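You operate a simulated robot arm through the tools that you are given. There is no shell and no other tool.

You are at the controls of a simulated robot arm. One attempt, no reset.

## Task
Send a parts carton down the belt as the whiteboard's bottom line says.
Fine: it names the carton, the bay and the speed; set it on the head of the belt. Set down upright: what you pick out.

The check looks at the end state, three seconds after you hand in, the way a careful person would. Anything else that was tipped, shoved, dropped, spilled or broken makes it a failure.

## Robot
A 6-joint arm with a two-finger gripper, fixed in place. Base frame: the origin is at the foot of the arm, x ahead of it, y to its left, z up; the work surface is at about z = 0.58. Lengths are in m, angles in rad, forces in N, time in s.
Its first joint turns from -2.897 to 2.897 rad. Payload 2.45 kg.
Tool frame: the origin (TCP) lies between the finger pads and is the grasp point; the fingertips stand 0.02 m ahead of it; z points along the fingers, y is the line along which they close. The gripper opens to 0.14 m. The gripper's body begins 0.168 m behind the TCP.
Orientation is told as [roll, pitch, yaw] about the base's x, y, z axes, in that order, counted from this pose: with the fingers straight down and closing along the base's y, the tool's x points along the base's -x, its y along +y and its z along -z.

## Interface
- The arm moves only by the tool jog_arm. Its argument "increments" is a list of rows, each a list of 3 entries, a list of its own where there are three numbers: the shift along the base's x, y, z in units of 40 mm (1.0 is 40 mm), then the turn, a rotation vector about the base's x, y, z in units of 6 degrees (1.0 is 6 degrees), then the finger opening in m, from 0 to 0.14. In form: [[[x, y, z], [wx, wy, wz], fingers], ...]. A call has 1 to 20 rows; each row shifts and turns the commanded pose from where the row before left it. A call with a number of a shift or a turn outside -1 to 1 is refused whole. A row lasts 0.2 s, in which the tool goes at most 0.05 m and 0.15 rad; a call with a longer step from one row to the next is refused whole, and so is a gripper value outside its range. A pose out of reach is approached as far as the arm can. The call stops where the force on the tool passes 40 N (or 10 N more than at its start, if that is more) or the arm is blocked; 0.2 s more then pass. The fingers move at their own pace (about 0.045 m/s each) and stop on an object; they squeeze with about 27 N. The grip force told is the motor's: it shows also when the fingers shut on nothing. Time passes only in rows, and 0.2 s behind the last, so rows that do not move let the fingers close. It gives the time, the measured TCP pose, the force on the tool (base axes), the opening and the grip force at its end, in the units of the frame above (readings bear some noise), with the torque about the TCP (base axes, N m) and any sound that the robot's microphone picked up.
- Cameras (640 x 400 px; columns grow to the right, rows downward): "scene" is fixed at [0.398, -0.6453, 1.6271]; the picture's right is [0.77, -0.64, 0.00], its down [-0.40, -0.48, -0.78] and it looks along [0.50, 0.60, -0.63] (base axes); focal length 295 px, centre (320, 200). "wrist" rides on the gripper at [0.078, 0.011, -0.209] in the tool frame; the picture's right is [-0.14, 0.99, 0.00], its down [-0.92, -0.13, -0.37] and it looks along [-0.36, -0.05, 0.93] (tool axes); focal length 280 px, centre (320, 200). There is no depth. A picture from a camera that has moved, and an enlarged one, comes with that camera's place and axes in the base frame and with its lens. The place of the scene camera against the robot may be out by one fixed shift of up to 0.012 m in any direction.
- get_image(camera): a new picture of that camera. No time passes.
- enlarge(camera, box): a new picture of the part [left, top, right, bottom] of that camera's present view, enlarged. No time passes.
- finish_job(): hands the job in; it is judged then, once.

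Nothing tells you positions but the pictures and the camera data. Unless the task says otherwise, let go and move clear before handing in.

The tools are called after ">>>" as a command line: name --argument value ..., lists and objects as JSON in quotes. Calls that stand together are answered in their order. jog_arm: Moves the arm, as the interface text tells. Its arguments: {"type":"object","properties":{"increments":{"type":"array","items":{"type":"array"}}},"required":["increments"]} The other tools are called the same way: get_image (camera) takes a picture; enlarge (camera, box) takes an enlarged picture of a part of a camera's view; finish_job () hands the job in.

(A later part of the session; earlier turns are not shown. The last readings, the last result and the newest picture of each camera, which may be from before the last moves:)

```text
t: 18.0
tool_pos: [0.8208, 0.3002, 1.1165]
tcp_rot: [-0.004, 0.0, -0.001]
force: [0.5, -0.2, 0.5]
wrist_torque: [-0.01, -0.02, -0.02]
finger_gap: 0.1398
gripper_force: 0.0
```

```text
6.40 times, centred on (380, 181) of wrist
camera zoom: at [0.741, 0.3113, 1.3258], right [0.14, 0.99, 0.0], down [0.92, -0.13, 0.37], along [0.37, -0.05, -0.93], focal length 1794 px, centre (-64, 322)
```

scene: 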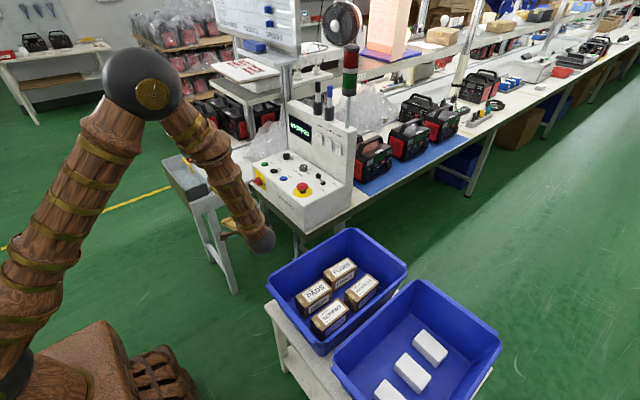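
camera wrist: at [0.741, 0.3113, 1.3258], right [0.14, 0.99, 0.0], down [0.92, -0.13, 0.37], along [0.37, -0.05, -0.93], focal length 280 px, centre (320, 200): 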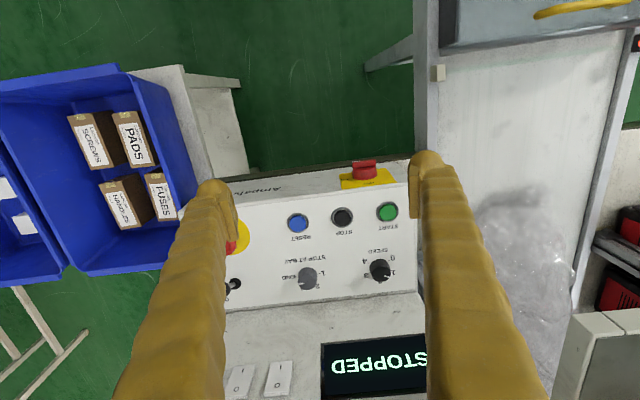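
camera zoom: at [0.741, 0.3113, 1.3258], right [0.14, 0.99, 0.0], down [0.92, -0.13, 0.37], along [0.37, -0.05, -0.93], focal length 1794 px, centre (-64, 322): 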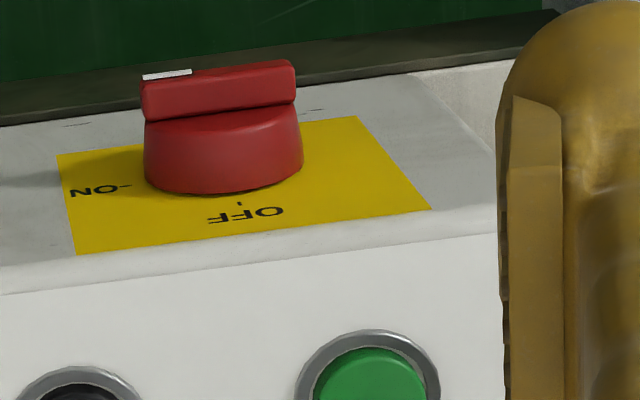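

The control panel is now directly in view; the isolator indeed points to ON. I zoom on the knobs and the lever.

>>> enlarge --camera "wrist" --box '[280, 235, 416, 320]'

>>> enlarge --camera "wrist" --box '[345, 240, 415, 284]'

>>> enlarge --camera "wrist" --box '[280, 248, 340, 300]'

>>> enlarge --camera "wrist" --box '[210, 200, 290, 310]'

```text
4.71 times, centred on (348, 278) of wrist
camera zoom: at [0.741, 0.3113, 1.3258], right [0.14, 0.99, 0.0], down [0.92, -0.13, 0.37], along [0.37, -0.05, -0.93], focal length 1320 px, centre (188, -165)
```

zoom: 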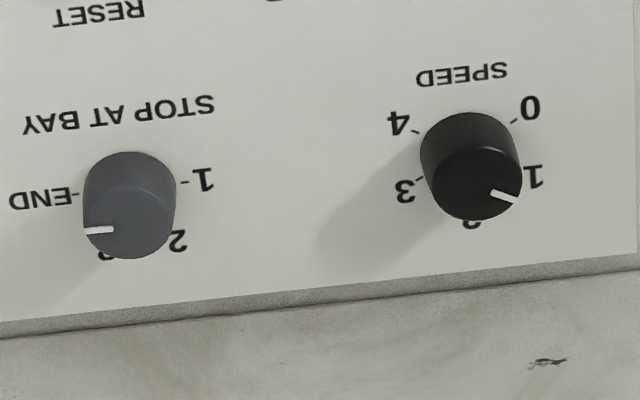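

```text
9.09 times, centred on (380, 262) of wrist
camera zoom: at [0.741, 0.3113, 1.3258], right [0.14, 0.99, 0.0], down [0.92, -0.13, 0.37], along [0.37, -0.05, -0.93], focal length 2549 px, centre (-226, -364)
```

zoom: 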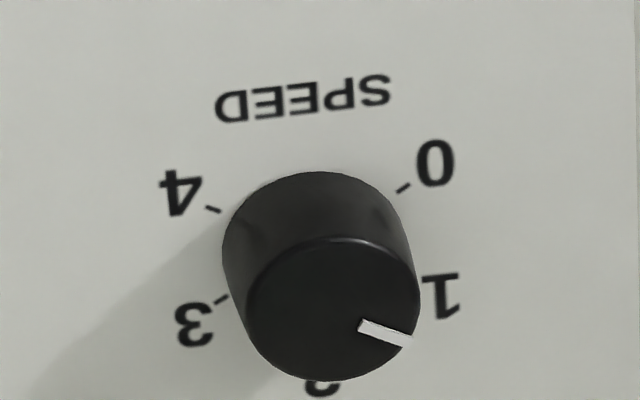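

```text
7.69 times, centred on (310, 274) of wrist
camera zoom: at [0.741, 0.3113, 1.3258], right [0.14, 0.99, 0.0], down [0.92, -0.13, 0.37], along [0.37, -0.05, -0.93], focal length 2157 px, centre (397, -369)
```

zoom: 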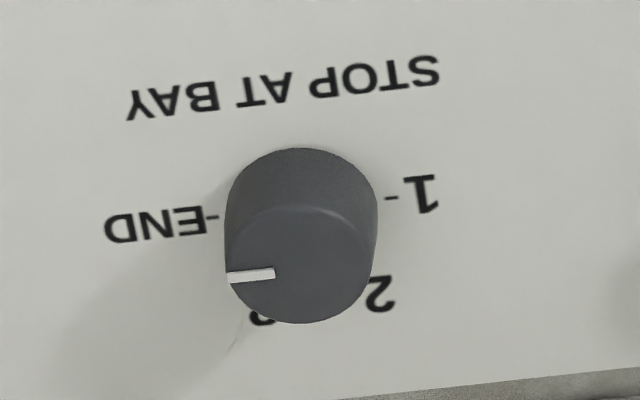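

```text
3.64 times, centred on (250, 255) of wrist
camera zoom: at [0.741, 0.3113, 1.3258], right [0.14, 0.99, 0.0], down [0.92, -0.13, 0.37], along [0.37, -0.05, -0.93], focal length 1020 px, centre (574, 0)
```

zoom: 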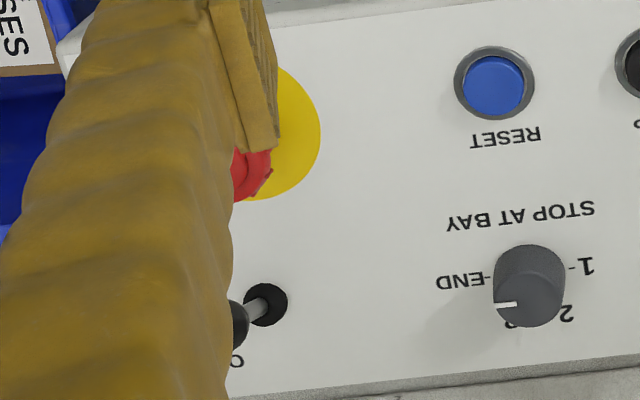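

The panel lies at z≈0.905: START (0.942, 0.395), speed knob (1.045, 0.374) pointing at 1, bay knob (1.045, 0.246) pointing at END, lever near (1.03, 0.16) leaning to BACK. These knobs are far out, so I test how far the arm reaches with the tool vertical.

>>> jog_arm --increments '[[[1, 0, 0], [0, 0, 0], 0.14], [[1, 0, 0], [0, 0, 0], 0.14], [[1, 0, 0], [0, 0, 0], 0.14], [[1, 0, 0], [0, 0, 0], 0.14], [[0.8, 0, 0], [0, 0, 0], 0.14], [[0.8, 0, 0], [0, 0, 0], 0.14]]'

>>> get_image --camera "scene"

>>> get_image --camera "wrist"

```text
t: 19.1
tool_pos: [0.9734, 0.3, 1.1144]
tcp_rot: [-0.009, 0.019, 0.009]
force: [-107.0, -31.8, -4.1]
wrist_torque: [6.65, -23.14, 2.46]
finger_gap: 0.1398
gripper_force: 0.1
stopped in row 5: the force on the tool passed its limit at 336 N (the readings are from after the stop); the commanded pose is now the measured one
```

```text
taken
```

scene: 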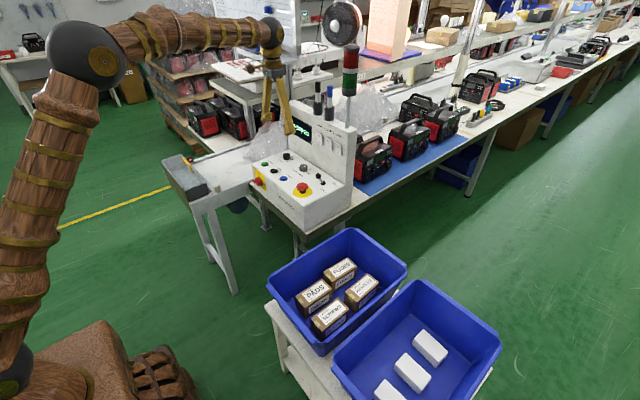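

```text
taken
camera wrist: at [0.8985, 0.3105, 1.3264], right [0.13, 0.99, -0.01], down [0.93, -0.12, 0.35], along [0.35, -0.06, -0.94], focal length 280 px, centre (320, 200)
```

wrist: 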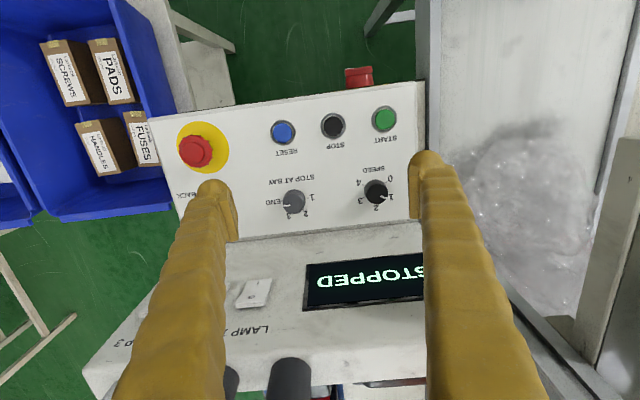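

The gripper body bumped something at about (1.0, 0.33, 1.33), almost certainly the lower corner of the whiteboard. I back off straight away along -x and check whether anything moved.

>>> jog_arm --increments '[[[-0.5, 0, 0], [0, 0, 0], 0.14], [[-1, 0, 0], [0, 0, 0], 0.14], [[-1, 0, 0], [0, 0, 0], 0.14]]'

>>> get_image --camera "scene"

>>> enlarge --camera "scene" --box '[205, 0, 315, 69]'

>>> enlarge --camera "scene" --box '[245, 85, 365, 235]'

```text
t: 19.9
tool_pos: [0.8769, 0.2981, 1.1121]
tcp_rot: [-0.008, 0.019, 0.004]
force: [1.0, 0.0, 0.0]
wrist_torque: [-0.02, 0.04, -0.02]
finger_gap: 0.14
gripper_force: 0.1
```

```text
taken
```

scene: 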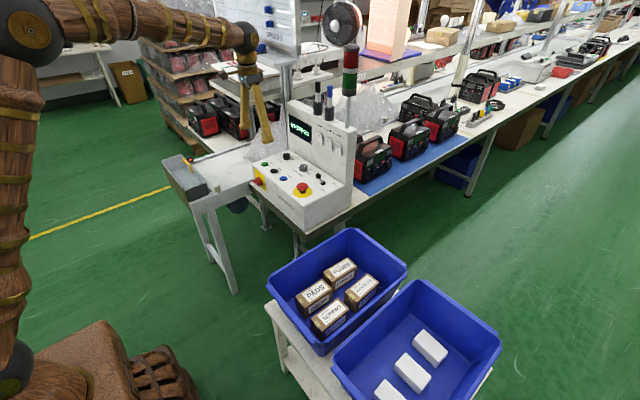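

```text
5.80 times, centred on (260, 34) of scene
camera zoom: at [0.398, -0.6453, 1.6271], right [0.77, -0.64, 0.0], down [-0.4, -0.48, -0.78], along [0.5, 0.6, -0.63], focal length 1712 px, centre (668, 1159)
```

zoom: 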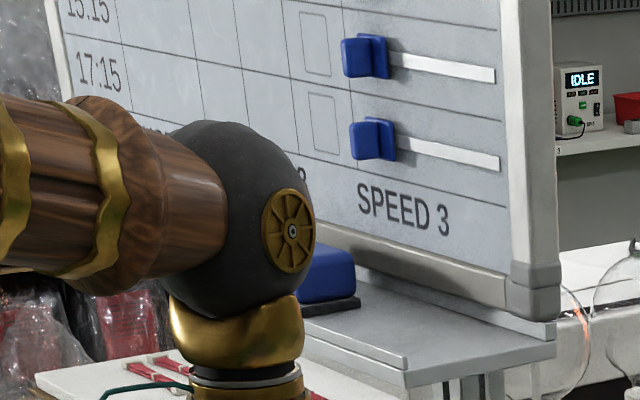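

```text
2.67 times, centred on (305, 160) of scene
camera zoom: at [0.398, -0.6453, 1.6271], right [0.77, -0.64, 0.0], down [-0.4, -0.48, -0.78], along [0.5, 0.6, -0.63], focal length 788 px, centre (360, 307)
```

zoom: 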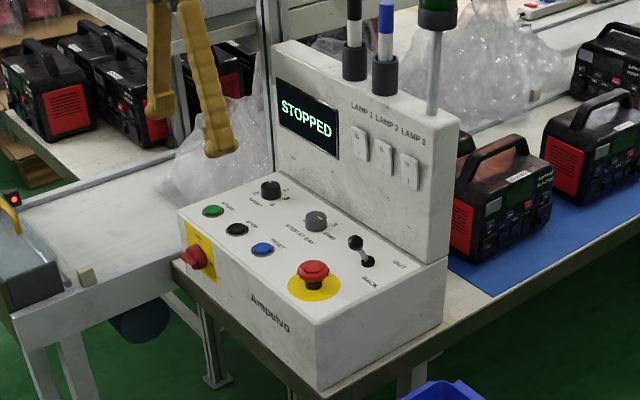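

Nothing appears to have moved: whiteboard, magnets, eraser and the "SPEED 3" text are in the same pixels. That shelf edge sits at x≈1.0, y≥0.34, z≈1.33, so from now on I'll work the console with the tool tilted 30° outward to keep the wrist back and low, starting with the bay knob.

>>> jog_arm --increments '[[[0, -0.4, -0.1], [0.08, -1, 0], 0.1], [[0, -0.4, -0.1], [0, -1, -0.04], 0.07], [[0, -0.4, -0.2], [0, -1, 0], 0.07], [[0, -0.11, -0.2], [0, -1, 0], 0.07], [[0, 0, -0.2], [0, -1, 0], 0.07], [[0, 0, -0.2], [0, -0.18, -0.6], 0.07], [[0.3, 0, -0.2], [0, 0, -1], 0.07], [[0.3, 0, -0.2], [0, 0, -1], 0.07], [[0.3, 0, -0.1], [0, 0, -1], 0.07], [[0.3, 0, -0.05], [0, 0, -1], 0.07], [[0, 0, 0], [0, 0, -0.4], 0.07]]'

>>> get_image --camera "wrist"

>>> get_image --camera "scene"

```text
t: 22.3
tool_pos: [0.9239, 0.2468, 1.0507]
tcp_rot: [0.002, -0.524, -0.524]
force: [0.2, 0.3, 0.7]
wrist_torque: [0.0, 0.01, 0.01]
finger_gap: 0.07
gripper_force: 0.1
```

```text
taken
camera wrist: at [0.7795, 0.342, 1.1925], right [0.6, 0.8, 0.07], down [0.47, -0.42, 0.78], along [0.65, -0.44, -0.62], focal length 280 px, centre (320, 200)
```

wrist: 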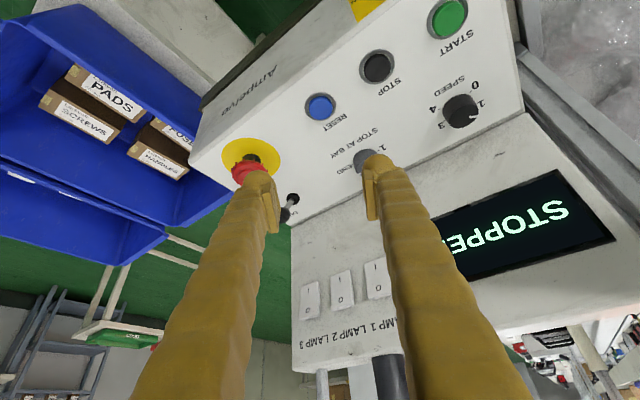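

```text
taken
```

scene: 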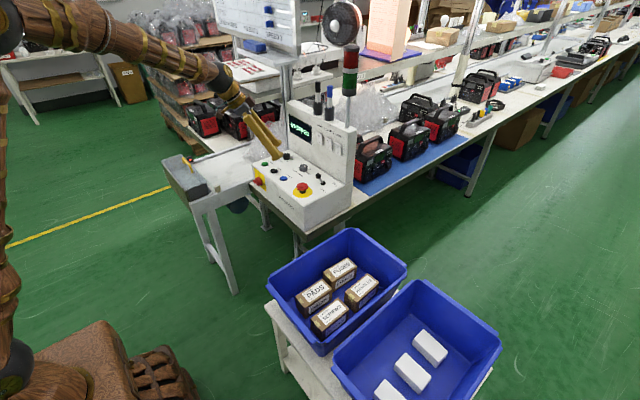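

The view confirms my bay knob estimate to within a couple of pixels. Next I bring the open fingers above the bay knob and check alignment before going down.

>>> jog_arm --increments '[[[1, 0, 0], [0, 0, 0], 0.056], [[1, 0, 0], [0, 0, 0], 0.056], [[1, -0.03, -0.5], [0, 0, 0], 0.056], [[0.03, 0, -0.8], [0, 0, 0], 0.056], [[0, 0, -0.8], [0, 0, 0], 0.056]]'

>>> get_image --camera "wrist"

>>> enlarge --camera "wrist" --box '[240, 110, 400, 210]'

>>> enlarge --camera "scene" --box '[245, 105, 365, 205]'

```text
t: 23.5
tool_pos: [1.0474, 0.2448, 0.9663]
tcp_rot: [0.0, -0.524, -0.524]
force: [-1.1, -0.8, 0.4]
wrist_torque: [0.02, -0.01, -0.03]
finger_gap: 0.056
gripper_force: 0.1
```

```text
taken
camera wrist: at [0.9025, 0.3394, 1.1071], right [0.6, 0.8, 0.07], down [0.47, -0.42, 0.78], along [0.65, -0.43, -0.62], focal length 280 px, centre (320, 200)
```

wrist: 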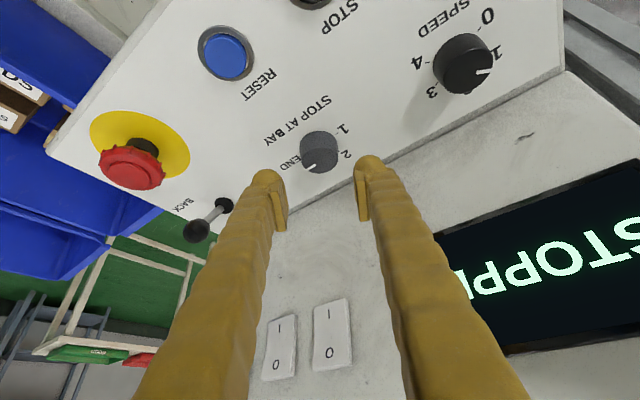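

```text
4.00 times, centred on (320, 160) of wrist
camera zoom: at [0.9025, 0.3394, 1.1071], right [0.6, 0.8, 0.07], down [0.47, -0.42, 0.78], along [0.65, -0.43, -0.62], focal length 1122 px, centre (320, 360)
```

zoom: 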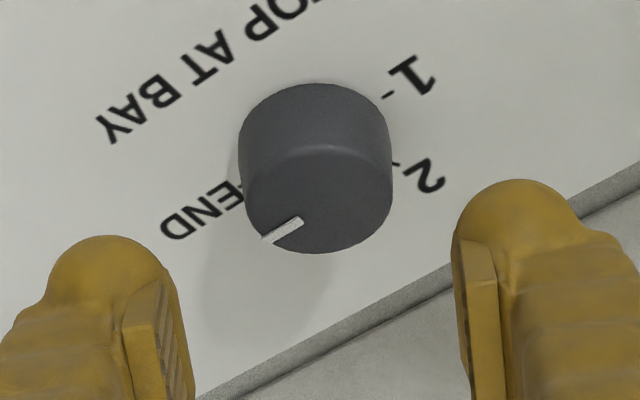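

```text
4.00 times, centred on (305, 155) of scene
camera zoom: at [0.398, -0.6453, 1.6271], right [0.77, -0.64, 0.0], down [-0.4, -0.48, -0.78], along [0.5, 0.6, -0.63], focal length 1182 px, centre (380, 380)
```

zoom: 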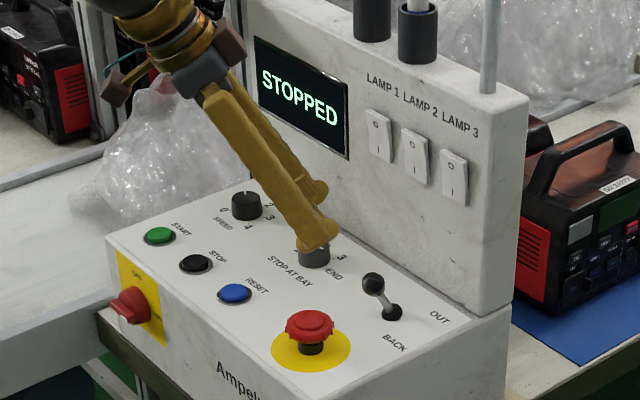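

The knob sits centred between the fingers. I go down 29 mm and close on it.

>>> jog_arm --increments '[[[0, 0.02, -0.4], [0, 0, 0], 0.056], [[0, 0, -0.33], [0, 0, 0], 0.056], [[0, 0, 0], [0, 0, 0], 0.02], [[0, 0, 0], [0, 0, 0], 0.02], [[0, 0, 0], [0, 0, 0], 0.02]]'

>>> enlarge --camera "wrist" --box '[240, 110, 400, 210]'

```text
t: 24.7
tool_pos: [1.0453, 0.2478, 0.9368]
tcp_rot: [0.001, -0.524, -0.524]
force: [6.0, 16.5, -2.1]
wrist_torque: [0.08, -0.26, 0.12]
finger_gap: 0.0322
gripper_force: 9.2
```

```text
4.00 times, centred on (320, 160) of wrist
camera zoom: at [0.9006, 0.342, 1.0788], right [0.6, 0.8, 0.07], down [0.47, -0.42, 0.78], along [0.65, -0.43, -0.62], focal length 1122 px, centre (320, 360)
```

zoom: 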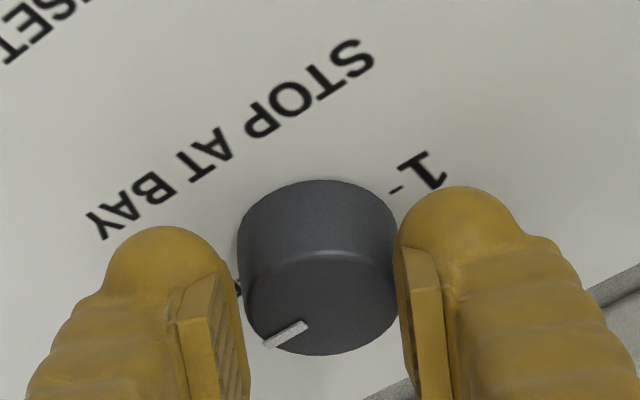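

The fingers are on the knob (gap 32 mm) but slightly off-centre. I shift about 2 mm along the closing axis and let the grip settle.

>>> jog_arm --increments '[[[0.03, 0.05, 0], [0, 0, 0], 0.02], [[0, 0, 0], [0, 0, 0], 0.02], [[0, 0, 0], [0, 0, 0], 0.02]]'

>>> enlarge --camera "wrist" --box '[240, 110, 400, 210]'

```text
t: 25.5
tool_pos: [1.0455, 0.2476, 0.9365]
tcp_rot: [-0.004, -0.526, -0.523]
force: [-9.1, -2.4, -0.4]
wrist_torque: [-0.07, 0.14, -0.03]
finger_gap: 0.03
gripper_force: 45.5
```

```text
4.00 times, centred on (320, 160) of wrist
camera zoom: at [0.9017, 0.3432, 1.0789], right [0.6, 0.8, 0.07], down [0.47, -0.42, 0.78], along [0.65, -0.44, -0.62], focal length 1122 px, centre (320, 360)
```

zoom: 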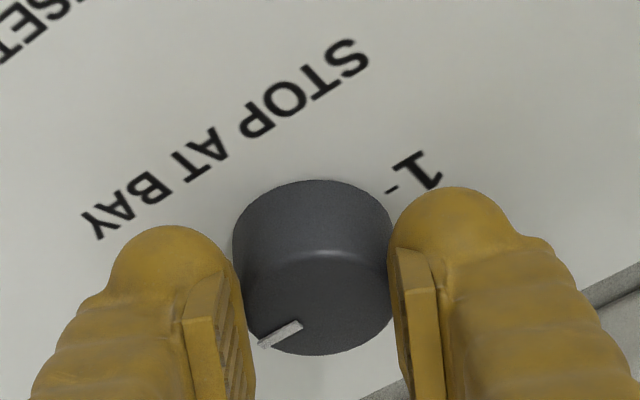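

The grip is firm and balanced. I now turn +30° about the vertical first and check the pointer.

>>> jog_arm --increments '[[[0, 0, 0], [0, 0, 1], 0.02], [[0, 0, 0], [0, 0, 1], 0.02], [[0, 0, 0], [0, 0, 1], 0.02], [[0, 0, 0], [0, 0, 1], 0.02], [[0, 0, 0], [0, 0, 1], 0.02]]'

>>> enlarge --camera "wrist" --box '[240, 110, 400, 210]'

```text
t: 26.2
tool_pos: [1.0453, 0.2454, 0.9369]
tcp_rot: [-0.004, -0.523, -0.254]
force: [-8.9, -4.2, 5.8]
wrist_torque: [-0.1, 0.17, 0.01]
finger_gap: 0.0302
gripper_force: 45.1
stopped in row 3: the force on the tool passed its limit at 45 N (the readings are from after the stop); the commanded pose is now the measured one
```

```text
4.00 times, centred on (320, 160) of wrist
camera zoom: at [0.8813, 0.3005, 1.0792], right [0.37, 0.93, 0.07], down [0.56, -0.28, 0.78], along [0.74, -0.25, -0.62], focal length 1122 px, centre (320, 360)
```

zoom: 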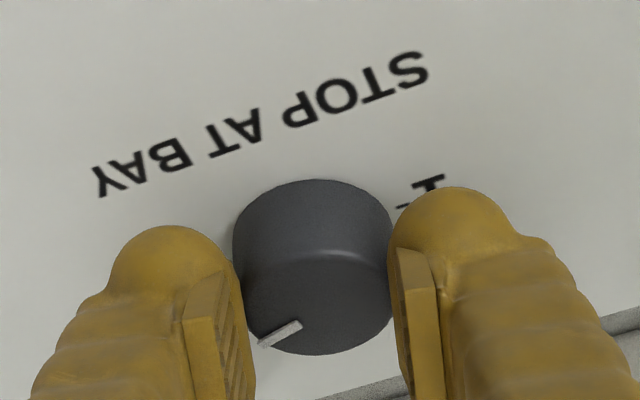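

The knob turns with the fingers; it has moved about 15° when a brief force spike paused the call. I continue turning in smaller steps.

>>> jog_arm --increments '[[[-0.02, -0.01, 0.01], [0, 0, 0.4], 0.02], [[0, 0, 0], [0, 0, 0.4], 0.02], [[0, 0, 0], [0, 0, 0.4], 0.02], [[0, 0, 0], [0, 0, 0.4], 0.02]]'

>>> enlarge --camera "wrist" --box '[240, 110, 400, 210]'

```text
t: 27.2
tool_pos: [1.0462, 0.2451, 0.9373]
tcp_rot: [-0.006, -0.524, -0.086]
force: [9.4, -27.9, 3.4]
wrist_torque: [-0.36, -0.21, -0.15]
finger_gap: 0.03
gripper_force: 45.2
```

```text
4.00 times, centred on (320, 160) of wrist
camera zoom: at [0.8742, 0.2715, 1.0792], right [0.21, 0.98, 0.07], down [0.6, -0.18, 0.78], along [0.77, -0.12, -0.62], focal length 1122 px, centre (320, 360)
```

zoom: 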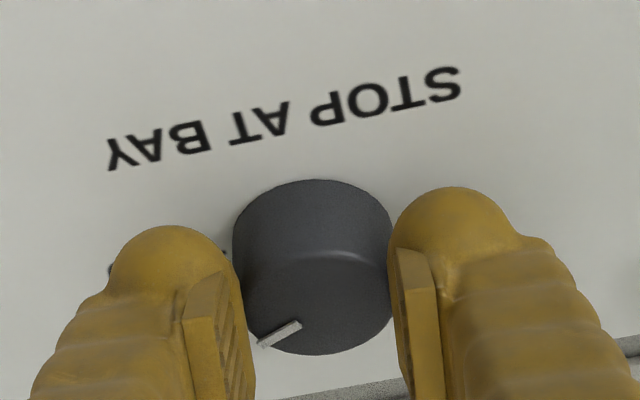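

It has turned 25° and a sideways force shows the knob axis is a few millimetres ahead of my turning point. I correct by shifting in -y while turning the remaining 35°.

>>> jog_arm --increments '[[[-0.01, -0.06, 0], [0, 0, 0], 0.02], [[0, -0.008, 0], [0, 0, 0.42], 0.02], [[0, -0.008, 0], [0, 0, 0.42], 0.02], [[0, -0.008, 0], [0, 0, 0.42], 0.02], [[0, -0.008, 0], [0, 0, 0.42], 0.02], [[0, -0.008, 0], [0, 0, 0.42], 0.02]]'

>>> enlarge --camera "wrist" --box '[240, 110, 400, 210]'

```text
t: 28.6
tool_pos: [1.046, 0.2437, 0.938]
tcp_rot: [-0.002, -0.525, 0.134]
force: [13.7, 33.6, 8.6]
wrist_torque: [0.51, -0.28, 0.18]
finger_gap: 0.0298
gripper_force: 45.0
```

```text
4.00 times, centred on (320, 160) of wrist
camera zoom: at [0.8723, 0.2315, 1.0791], right [-0.01, 1.0, 0.07], down [0.62, -0.04, 0.78], along [0.78, 0.05, -0.62], focal length 1122 px, centre (320, 360)
```

zoom: 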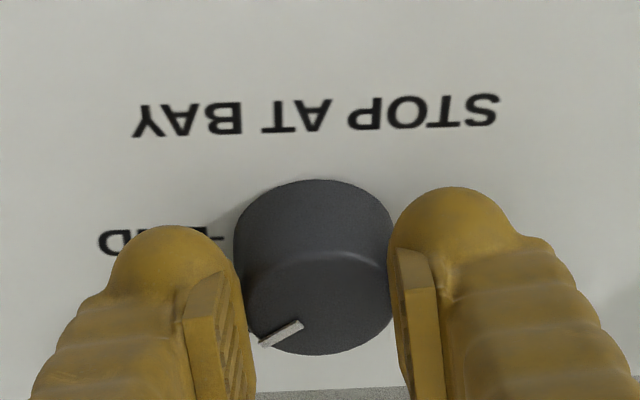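

Pointer has turned about 38°; I over-corrected slightly, so I ease back in +y and turn the remaining 22°.

>>> jog_arm --increments '[[[-0.02, 0.055, -0.01], [0, 0, 0], 0.02], [[0.001, -0.003, 0], [0, 0, 0.42], 0.02], [[0.001, -0.003, 0], [0, 0, 0.42], 0.02], [[0.001, -0.003, 0], [0, 0, 0.42], 0.02], [[0.001, -0.003, 0], [0, 0, 0.42], 0.02], [[0.001, -0.003, 0], [0, 0, 0.42], 0.02], [[0.001, -0.003, 0], [0, 0, 0.42], 0.02], [[0.001, -0.003, 0], [0, 0, 0.42], 0.02]]'

>>> enlarge --camera "wrist" --box '[240, 110, 400, 210]'

>>> enlarge --camera "scene" --box '[245, 105, 365, 205]'

```text
t: 30.3
tool_pos: [1.044, 0.2416, 0.9383]
tcp_rot: [-0.005, -0.521, 0.392]
force: [-10.2, -6.7, 9.0]
wrist_torque: [-0.12, 0.1, -0.03]
finger_gap: 0.0283
gripper_force: 44.7
stopped in row 8: the force on the tool passed its limit at 51 N (the readings are from after the stop); the commanded pose is now the measured one
```

```text
4.00 times, centred on (320, 160) of wrist
camera zoom: at [0.8794, 0.1859, 1.0794], right [-0.27, 0.96, 0.07], down [0.62, 0.12, 0.78], along [0.74, 0.25, -0.62], focal length 1122 px, centre (320, 360)
```

zoom: 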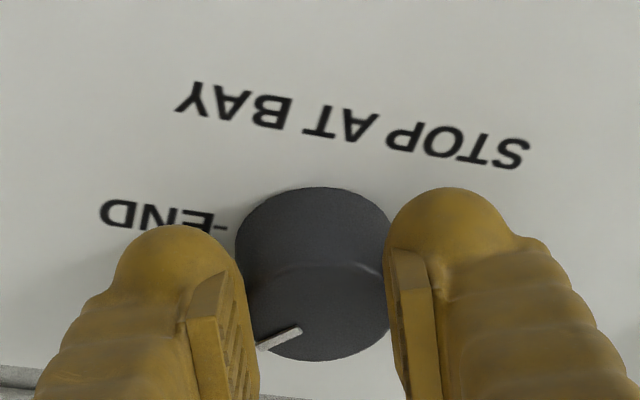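

```text
4.00 times, centred on (305, 155) of scene
camera zoom: at [0.398, -0.6453, 1.6271], right [0.77, -0.64, 0.0], down [-0.4, -0.48, -0.78], along [0.5, 0.6, -0.63], focal length 1182 px, centre (380, 380)
```

zoom: 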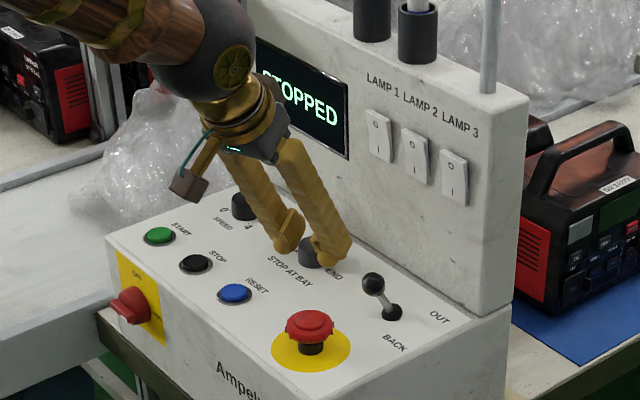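

The knob has turned roughly 50° and the pads have slipped a little off-centre. I open, back up and check where the pointer is.

>>> jog_arm --increments '[[[0, 0, 0], [0, 0, 0], 0.06], [[0, 0, 0], [0, 0, 0], 0.06], [[0, 0, 0.5], [0, 0, 0], 0.06], [[-0.2, 0, 1], [0, 0, 0], 0.06], [[-0.5, 0, 0.5], [0, 0, 0], 0.06]]'

>>> get_image --camera "wrist"

>>> enlarge --camera "wrist" --box '[240, 70, 400, 170]'

>>> enlarge --camera "scene" --box '[265, 145, 345, 195]'

```text
t: 31.5
tool_pos: [1.0152, 0.2406, 1.0145]
tcp_rot: [-0.003, -0.523, 0.39]
force: [-0.1, 0.0, -0.2]
wrist_torque: [0.03, 0.0, -0.01]
finger_gap: 0.0601
gripper_force: 0.1
```

```text
taken
camera wrist: at [0.8519, 0.1855, 1.1576], right [-0.26, 0.96, 0.07], down [0.62, 0.12, 0.78], along [0.74, 0.25, -0.62], focal length 280 px, centre (320, 200)
```

wrist: 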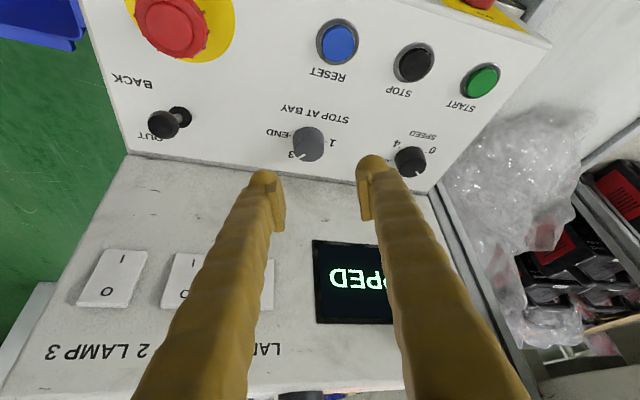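

```text
4.00 times, centred on (320, 120) of wrist
camera zoom: at [0.8519, 0.1855, 1.1576], right [-0.26, 0.96, 0.07], down [0.62, 0.12, 0.78], along [0.74, 0.25, -0.62], focal length 1122 px, centre (320, 520)
```

zoom: 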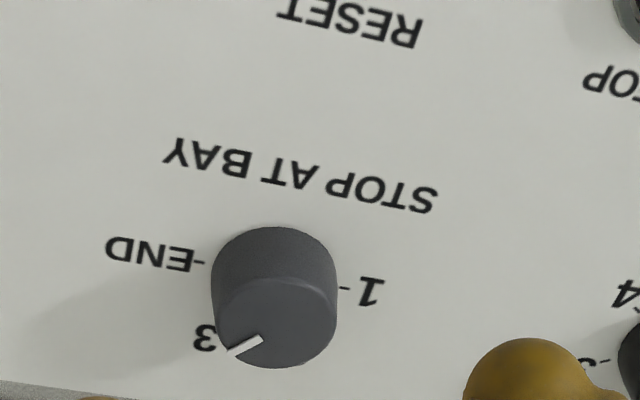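

```text
8.00 times, centred on (305, 170) of scene
camera zoom: at [0.398, -0.6453, 1.6271], right [0.77, -0.64, 0.0], down [-0.4, -0.48, -0.78], along [0.5, 0.6, -0.63], focal length 2363 px, centre (440, 440)
```

zoom: 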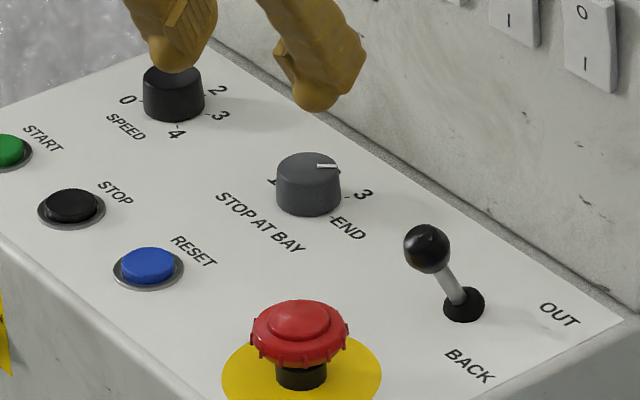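

The pointer is near 3; I zoom in further to see whether it is exactly on it.

>>> enlarge --camera "wrist" --box '[276, 110, 340, 150]'

>>> enlarge --camera "scene" --box '[290, 155, 322, 175]'

```text
10.00 times, centred on (308, 130) of wrist
camera zoom: at [0.8519, 0.1855, 1.1576], right [-0.26, 0.96, 0.07], down [0.62, 0.12, 0.78], along [0.74, 0.25, -0.62], focal length 2804 px, centre (440, 900)
```

zoom: 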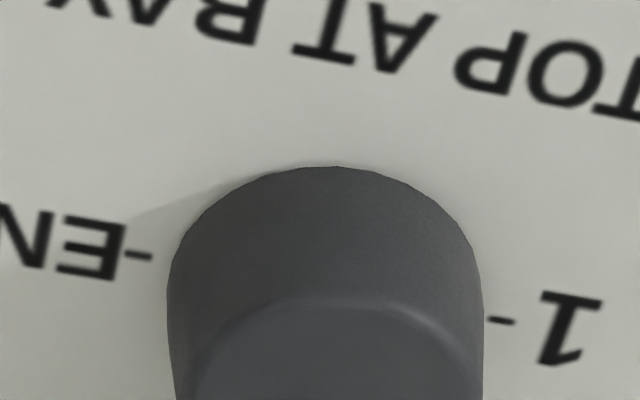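

```text
16.00 times, centred on (306, 165) of scene
camera zoom: at [0.398, -0.6453, 1.6271], right [0.77, -0.64, 0.0], down [-0.4, -0.48, -0.78], along [0.5, 0.6, -0.63], focal length 4726 px, centre (544, 760)
```

zoom: 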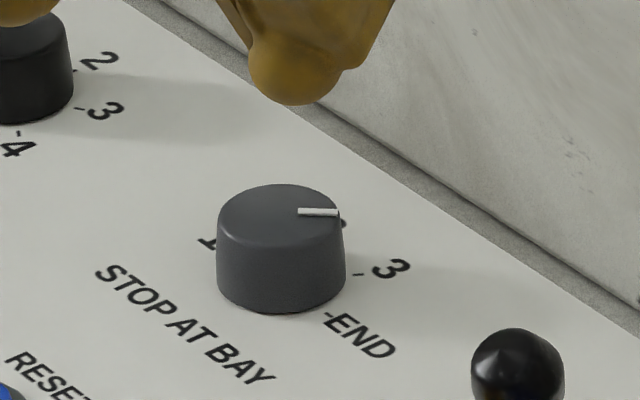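

Zoomed views disagree slightly on whether the pointer is exactly at 3, so I go back to a level tool and a more overhead view to measure it against the ticks.

>>> jog_arm --increments '[[[-0.8, 0, 0.3], [0, 0, -1], 0.06], [[-0.8, 0, 0.3], [0, 0, -1], 0.06], [[-0.8, 0, 0.3], [0, 0, -1], 0.06], [[-0.8, 0, 0.3], [0, 0, -0.72], 0.06], [[-0.3, 0.2, 0.3], [0, 1, 0], 0.1], [[0, 0, 0], [0, 1, 0], 0.14], [[0, 0, 0], [0, 1, 0], 0.14], [[0, 0, 0], [0, 1, 0], 0.14], [[0, 0, 0], [0, 1, 0], 0.14]]'

>>> get_image --camera "wrist"

>>> enlarge --camera "wrist" --box '[280, 230, 340, 268]'

```text
t: 33.5
tool_pos: [0.8755, 0.2496, 1.0763]
tcp_rot: [-0.004, 0.002, 0.001]
force: [-0.3, -0.1, -0.4]
wrist_torque: [0.0, -0.05, 0.02]
finger_gap: 0.1398
gripper_force: 0.1
```

```text
taken
camera wrist: at [0.7977, 0.2599, 1.2859], right [0.14, 0.99, 0.0], down [0.92, -0.13, 0.37], along [0.36, -0.05, -0.93], focal length 280 px, centre (320, 200)
```

wrist: 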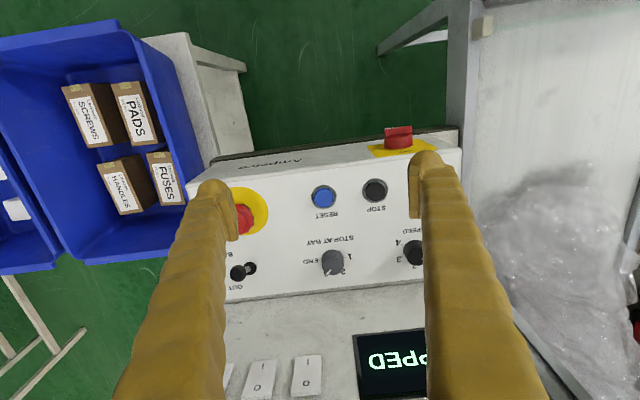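

```text
10.53 times, centred on (310, 249) of wrist
camera zoom: at [0.7977, 0.2599, 1.2859], right [0.14, 0.99, 0.0], down [0.92, -0.13, 0.37], along [0.36, -0.05, -0.93], focal length 2952 px, centre (425, -316)
```

zoom: 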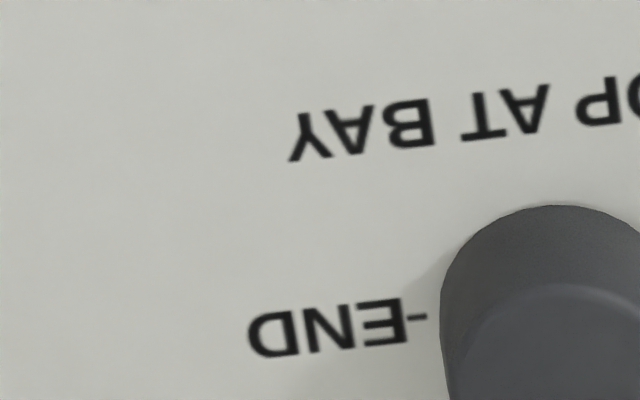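

>>> enlarge --camera "wrist" --box '[300, 238, 364, 278]'

>>> enlarge --camera "wrist" --box '[216, 240, 280, 300]'

```text
10.00 times, centred on (332, 258) of wrist
camera zoom: at [0.7977, 0.2599, 1.2859], right [0.14, 0.99, 0.0], down [0.92, -0.13, 0.37], along [0.36, -0.05, -0.93], focal length 2804 px, centre (200, -380)
```

zoom: 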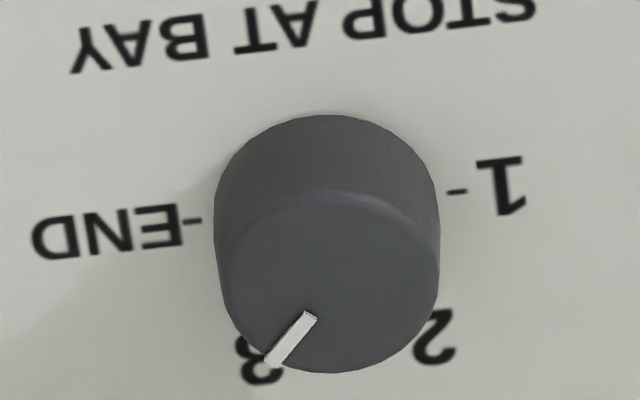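

```text
6.67 times, centred on (248, 270) of wrist
camera zoom: at [0.7977, 0.2599, 1.2859], right [0.14, 0.99, 0.0], down [0.92, -0.13, 0.37], along [0.36, -0.05, -0.93], focal length 1869 px, centre (800, -267)
```

zoom: 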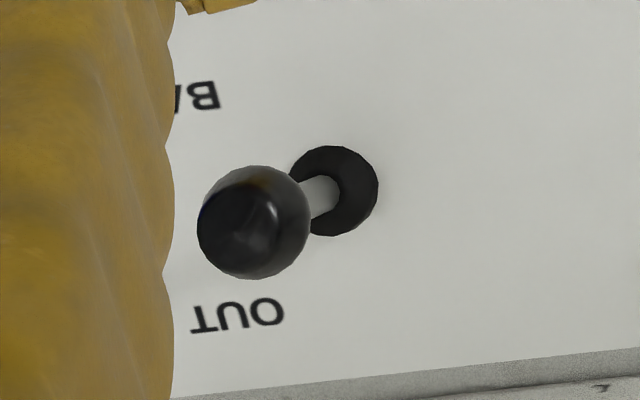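

Measured from above, the pointer sits at about 42° where 3 is at 30°, so it still needs roughly 12° more anticlockwise. I also refine the knob axis to (1.049, 0.2445) and go back to regrip.

>>> jog_arm --increments '[[[0.2, 0, 0], [0.03, -1, 0], 0.1], [[0.4, 0, 0], [0, -1, 0], 0.07], [[0.6, 0, -0.2], [0, -1, 0], 0.056], [[0.8, 0, -0.4], [0, -1, 0], 0.056], [[0.9, 0, -0.5], [0, -1, 0], 0.056], [[0.9, -0.1, -0.7], [0, 0, 0], 0.056], [[0.55, -0.03, -0.9], [0, 0, 0], 0.056]]'

>>> enlarge --camera "wrist" --box '[240, 110, 400, 210]'

```text
t: 35.1
tool_pos: [1.0491, 0.2421, 0.9705]
tcp_rot: [0.001, -0.522, 0.003]
force: [0.2, 0.2, -0.3]
wrist_torque: [0.03, 0.03, 0.02]
finger_gap: 0.0559
gripper_force: 0.0
```

```text
4.00 times, centred on (320, 160) of wrist
camera zoom: at [0.8771, 0.2527, 1.1119], right [0.12, 0.99, 0.07], down [0.61, -0.13, 0.78], along [0.78, -0.05, -0.62], focal length 1122 px, centre (320, 360)
```

zoom: 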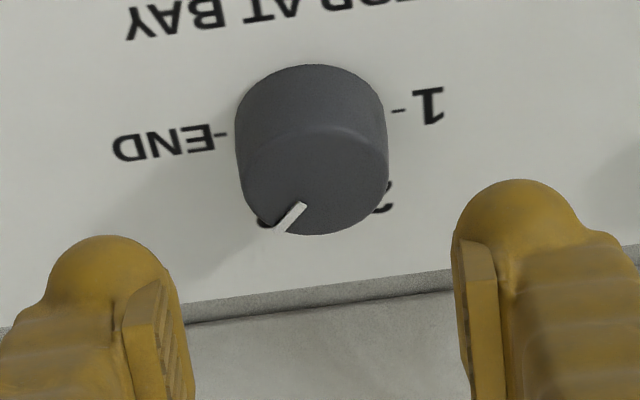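

Aligned. I shift 2 mm in +y, go down, close, and turn about 13° anticlockwise.

>>> jog_arm --increments '[[[0, 0.06, -0.42], [0, 0, 0], 0.056], [[0, 0, -0.4], [0, 0, 0], 0.056], [[0, 0, 0], [0, 0, 0], 0.02], [[0, 0, 0], [0, 0, 0], 0.02], [[0, 0, 0], [0, 0, 0], 0.02], [[0, 0, 0], [0, 0, 0], 0.02], [[0, 0, 0], [0, 0, 0], 0.02]]'

```text
t: 36.7
tool_pos: [1.05, 0.2437, 0.9351]
tcp_rot: [0.001, -0.523, 0.0]
force: [7.3, -19.7, -0.1]
wrist_torque: [-0.33, -0.14, -0.04]
finger_gap: 0.0316
gripper_force: 44.7
```

Gripped at 31.6 mm with a small side load; I relieve it by 1.3 mm and turn.

>>> jog_arm --increments '[[[0.01, -0.033, 0], [0, 0, 0], 0.02], [[0, 0, 0], [0, 0, 0.42], 0.02], [[0, 0, 0], [0, 0, 0.42], 0.02], [[0, 0, 0], [0, 0, 0.42], 0.02], [[0, 0, 0], [0, 0, 0.42], 0.02], [[0, 0, 0], [0, 0, 0.42], 0.02]]'

>>> enlarge --camera "wrist" --box '[240, 110, 400, 210]'

```text
t: 38.1
tool_pos: [1.0494, 0.2459, 0.9358]
tcp_rot: [-0.001, -0.522, 0.222]
force: [-7.9, -33.4, 6.7]
wrist_torque: [-0.53, 0.14, -0.1]
finger_gap: 0.0316
gripper_force: 44.3
```

```text
4.00 times, centred on (320, 160) of wrist
camera zoom: at [0.8791, 0.2168, 1.0786], right [-0.1, 0.99, 0.07], down [0.63, 0.01, 0.78], along [0.77, 0.12, -0.62], focal length 1122 px, centre (320, 360)
```

zoom: 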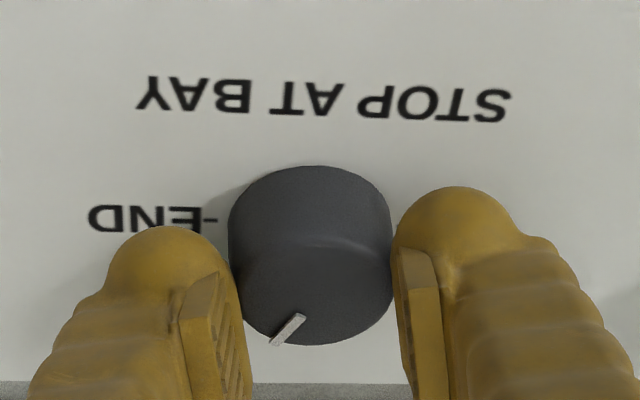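

The pointer now computes to about 30°, i.e. on 3. I release, rise and then verify from above.

>>> jog_arm --increments '[[[0, -0.04, 0], [0, 0, 0], 0.056], [[0, 0, 0], [0, 0, 0], 0.056], [[0, 0, 0.5], [0, 0, 0], 0.056], [[-0.3, 0, 0.9], [0, 0, 0], 0.056], [[-0.8, 0, 0.3], [0, 0, -1], 0.056], [[-0.9, 0.2, 0.3], [0, 0, -1.12], 0.056], [[-0.9, 0.2, 0.3], [0, 1, 0], 0.1], [[-0.8, 0.2, 0.3], [0, 1, 0], 0.14], [[-0.6, 0, 0], [0, 1, 0], 0.14], [[0, 0, 0], [0, 1, 0], 0.14], [[0, 0, 0], [0, 1, 0], 0.14]]'

>>> get_image --camera "wrist"

```text
refused: -1.12 is not a number from -1 to 1
```

```text
taken
camera wrist: at [0.8791, 0.2168, 1.0786], right [-0.1, 0.99, 0.07], down [0.63, 0.01, 0.78], along [0.77, 0.12, -0.62], focal length 280 px, centre (320, 200)
```

wrist: 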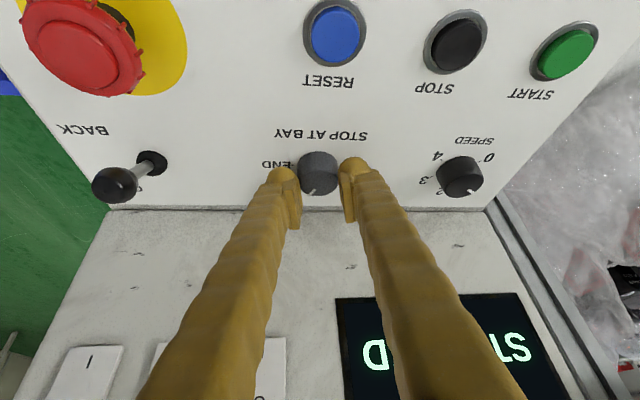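

The call was refused for one oversize number, so nothing moved. I resend the release and retreat with valid values.

>>> jog_arm --increments '[[[0, -0.04, 0], [0, 0, 0], 0.056], [[0, 0, 0], [0, 0, 0], 0.056], [[0, 0, 0.5], [0, 0, 0], 0.056], [[-0.3, 0, 0.9], [0, 0, 0], 0.056], [[-0.8, 0, 0.3], [0, 0, -1], 0.056], [[-0.9, 0.2, 0.3], [0, 0, -1], 0.056], [[-0.9, 0.2, 0.3], [0, 1, -0.12], 0.1], [[-0.8, 0.2, 0.3], [0, 1, 0], 0.14], [[-0.6, 0, 0], [0, 1, 0], 0.14], [[0, 0, 0], [0, 1, 0], 0.14], [[0, 0, 0], [0, 1, 0], 0.14]]'

>>> get_image --camera "wrist"

>>> enlarge --camera "wrist" --box '[280, 235, 408, 315]'

```text
t: 40.5
tool_pos: [0.8773, 0.2686, 1.0416]
tcp_rot: [0.001, 0.003, 0.001]
force: [-0.1, -0.4, -0.1]
wrist_torque: [0.0, 0.02, -0.03]
finger_gap: 0.14
gripper_force: 0.1
```

```text
taken
camera wrist: at [0.7996, 0.2784, 1.25], right [0.14, 0.99, 0.0], down [0.92, -0.13, 0.37], along [0.36, -0.05, -0.93], focal length 280 px, centre (320, 200)
```

wrist: 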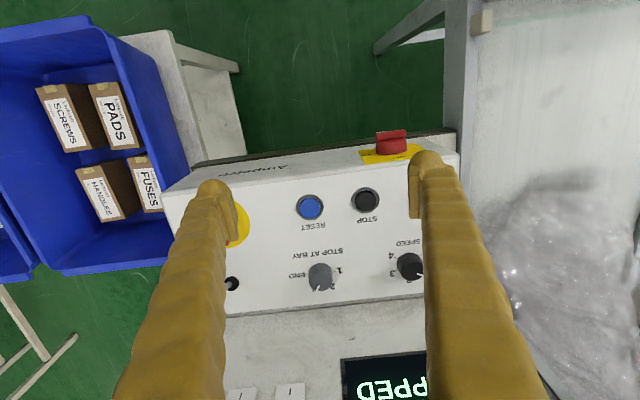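

```text
5.00 times, centred on (344, 275) of wrist
camera zoom: at [0.7996, 0.2784, 1.25], right [0.14, 0.99, 0.0], down [0.92, -0.13, 0.37], along [0.36, -0.05, -0.93], focal length 1402 px, centre (200, -175)
```

zoom: 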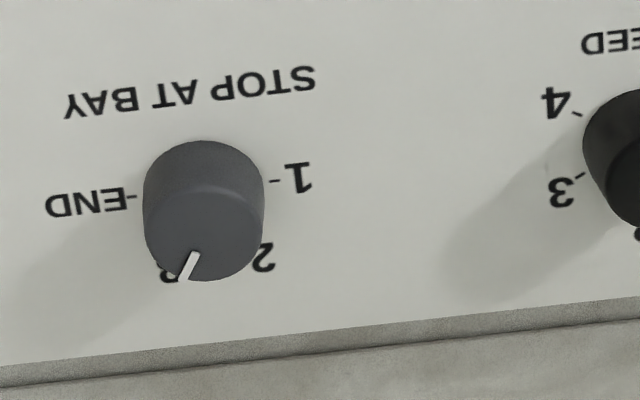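

The bay pointer now points squarely at 3. Next, the speed knob: I zoom to fix its axis.

>>> enlarge --camera "wrist" --box '[376, 245, 440, 285]'

```text
10.00 times, centred on (408, 265) of wrist
camera zoom: at [0.7996, 0.2784, 1.25], right [0.14, 0.99, 0.0], down [0.92, -0.13, 0.37], along [0.36, -0.05, -0.93], focal length 2804 px, centre (-560, -450)
```

zoom: 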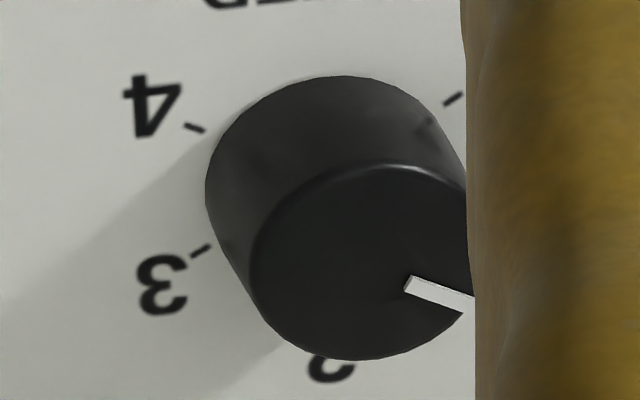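

The speed knob axis computes to (1.049, 0.373). I tilt to 30° with +30° yaw and move above it.

>>> jog_arm --increments '[[[0.2, 0.3, 0], [0, -1, 0], 0.1], [[0.3, 0.4, 0], [0, -1, 0], 0.07], [[0.4, 0.4, 0], [0, -1, 0], 0.056], [[0.4, 0.4, 0], [0, -1, 0], 0.056], [[0.4, 0.4, 0], [0, -1, 0], 0.056], [[0.5, 0.4, 0], [0, 0, 1], 0.056], [[0.5, 0.32, 0], [0, 0, 1], 0.056], [[0.5, 0, -0.3], [0, 0, 1], 0.056], [[0.5, 0, -0.5], [0, 0, 1], 0.056], [[0.6, 0, -0.9], [0, 0, 1], 0.056]]'

>>> get_image --camera "wrist"

>>> enlarge --camera "wrist" --box '[240, 110, 400, 210]'

>>> enlarge --camera "scene" --box '[225, 40, 385, 200]'

```text
t: 42.7
tool_pos: [1.0521, 0.3715, 0.9719]
tcp_rot: [-0.001, -0.525, 0.523]
force: [-0.4, -0.4, 0.4]
wrist_torque: [-0.02, 0.03, -0.02]
finger_gap: 0.0562
gripper_force: 0.0
```

```text
taken
camera wrist: at [0.8963, 0.2942, 1.1139], right [-0.39, 0.92, 0.07], down [0.59, 0.2, 0.78], along [0.7, 0.35, -0.62], focal length 280 px, centre (320, 200)
```

wrist: 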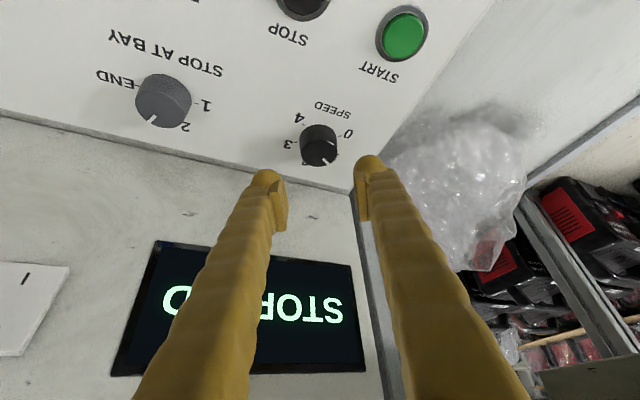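

```text
4.00 times, centred on (320, 160) of wrist
camera zoom: at [0.8963, 0.2942, 1.1139], right [-0.39, 0.92, 0.07], down [0.59, 0.2, 0.78], along [0.7, 0.35, -0.62], focal length 1122 px, centre (320, 360)
```

zoom: 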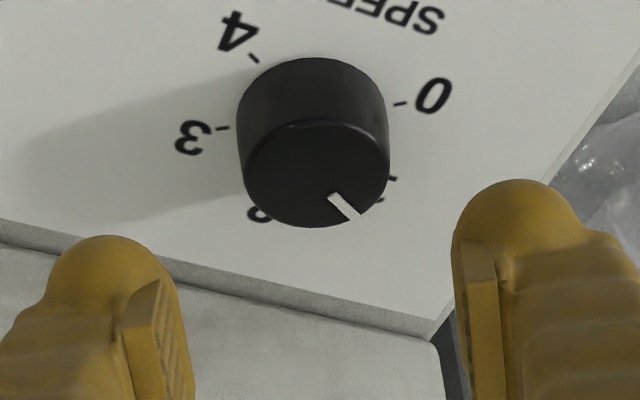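

```text
2.50 times, centred on (305, 120) of scene
camera zoom: at [0.398, -0.6453, 1.6271], right [0.77, -0.64, 0.0], down [-0.4, -0.48, -0.78], along [0.5, 0.6, -0.63], focal length 738 px, centre (358, 400)
```

zoom: 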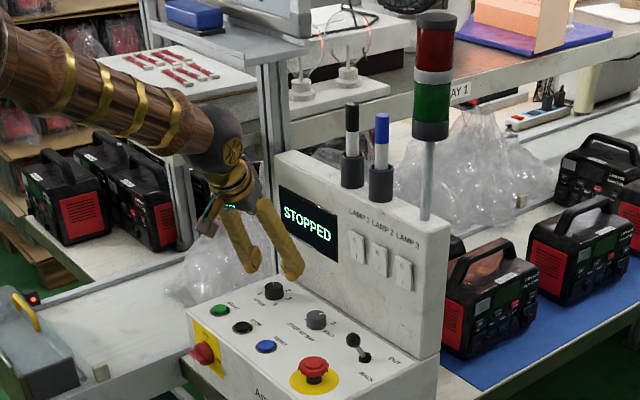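

The fingers straddle the speed knob well. I lower 36 mm and close.

>>> jog_arm --increments '[[[0, 0, -0.45], [0, 0, 0], 0.056], [[0, 0, -0.45], [0, 0, 0], 0.056], [[0, 0, 0], [0, 0, 0], 0.02], [[0, 0, 0], [0, 0, 0], 0.02], [[0, 0, 0], [0, 0, 0], 0.02], [[0, 0, 0], [0, 0, 0], 0.02], [[0, 0, 0], [0, 0, 0], 0.02]]'

>>> enlarge --camera "wrist" --box '[240, 110, 400, 210]'

```text
t: 44.3
tool_pos: [1.0505, 0.3732, 0.9352]
tcp_rot: [0.001, -0.521, 0.522]
force: [-13.7, 33.4, 1.1]
wrist_torque: [0.4, 0.2, 0.07]
finger_gap: 0.0319
gripper_force: 44.7
```

```text
4.00 times, centred on (320, 160) of wrist
camera zoom: at [0.8959, 0.2967, 1.0776], right [-0.39, 0.92, 0.07], down [0.6, 0.2, 0.78], along [0.7, 0.35, -0.62], focal length 1122 px, centre (320, 360)
```

zoom: 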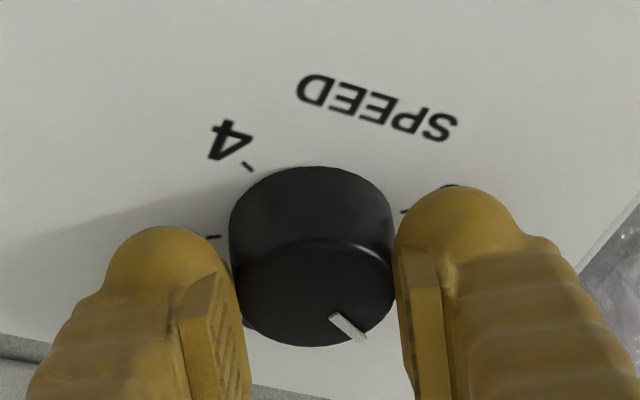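

Gripped at 31.9 mm with side load along the closing axis; I relieve it by about 2.4 mm, then begin turning clockwise.

>>> jog_arm --increments '[[[-0.03, 0.052, 0], [0, 0, 0], 0.02], [[0, 0, 0], [0, 0, -0.42], 0.02], [[0, 0, 0], [0, 0, -0.42], 0.02], [[0, 0, 0], [0, 0, -0.42], 0.02], [[0, 0, 0], [0, 0, 0], 0.02]]'

```text
t: 45.5
tool_pos: [1.0507, 0.374, 0.9358]
tcp_rot: [0.0, -0.524, 0.389]
force: [25.1, 5.4, -5.7]
wrist_torque: [0.16, -0.42, -0.02]
finger_gap: 0.0318
gripper_force: 44.7
```

Turned about 8°; force is now mostly +x, so I nudge +x and keep turning.

>>> jog_arm --increments '[[[0.04, 0.01, 0], [0, 0, 0], 0.02], [[0, 0, 0], [0, 0, -0.5], 0.02], [[0, 0, 0], [0, 0, -0.5], 0.02], [[0, 0, 0], [0, 0, -0.5], 0.02], [[0, 0, 0], [0, 0, 0], 0.02]]'

```text
t: 46.7
tool_pos: [1.0502, 0.3748, 0.9348]
tcp_rot: [0.0, -0.521, 0.234]
force: [-5.4, -21.2, 4.5]
wrist_torque: [-0.3, 0.14, -0.02]
finger_gap: 0.032
gripper_force: 45.1
```

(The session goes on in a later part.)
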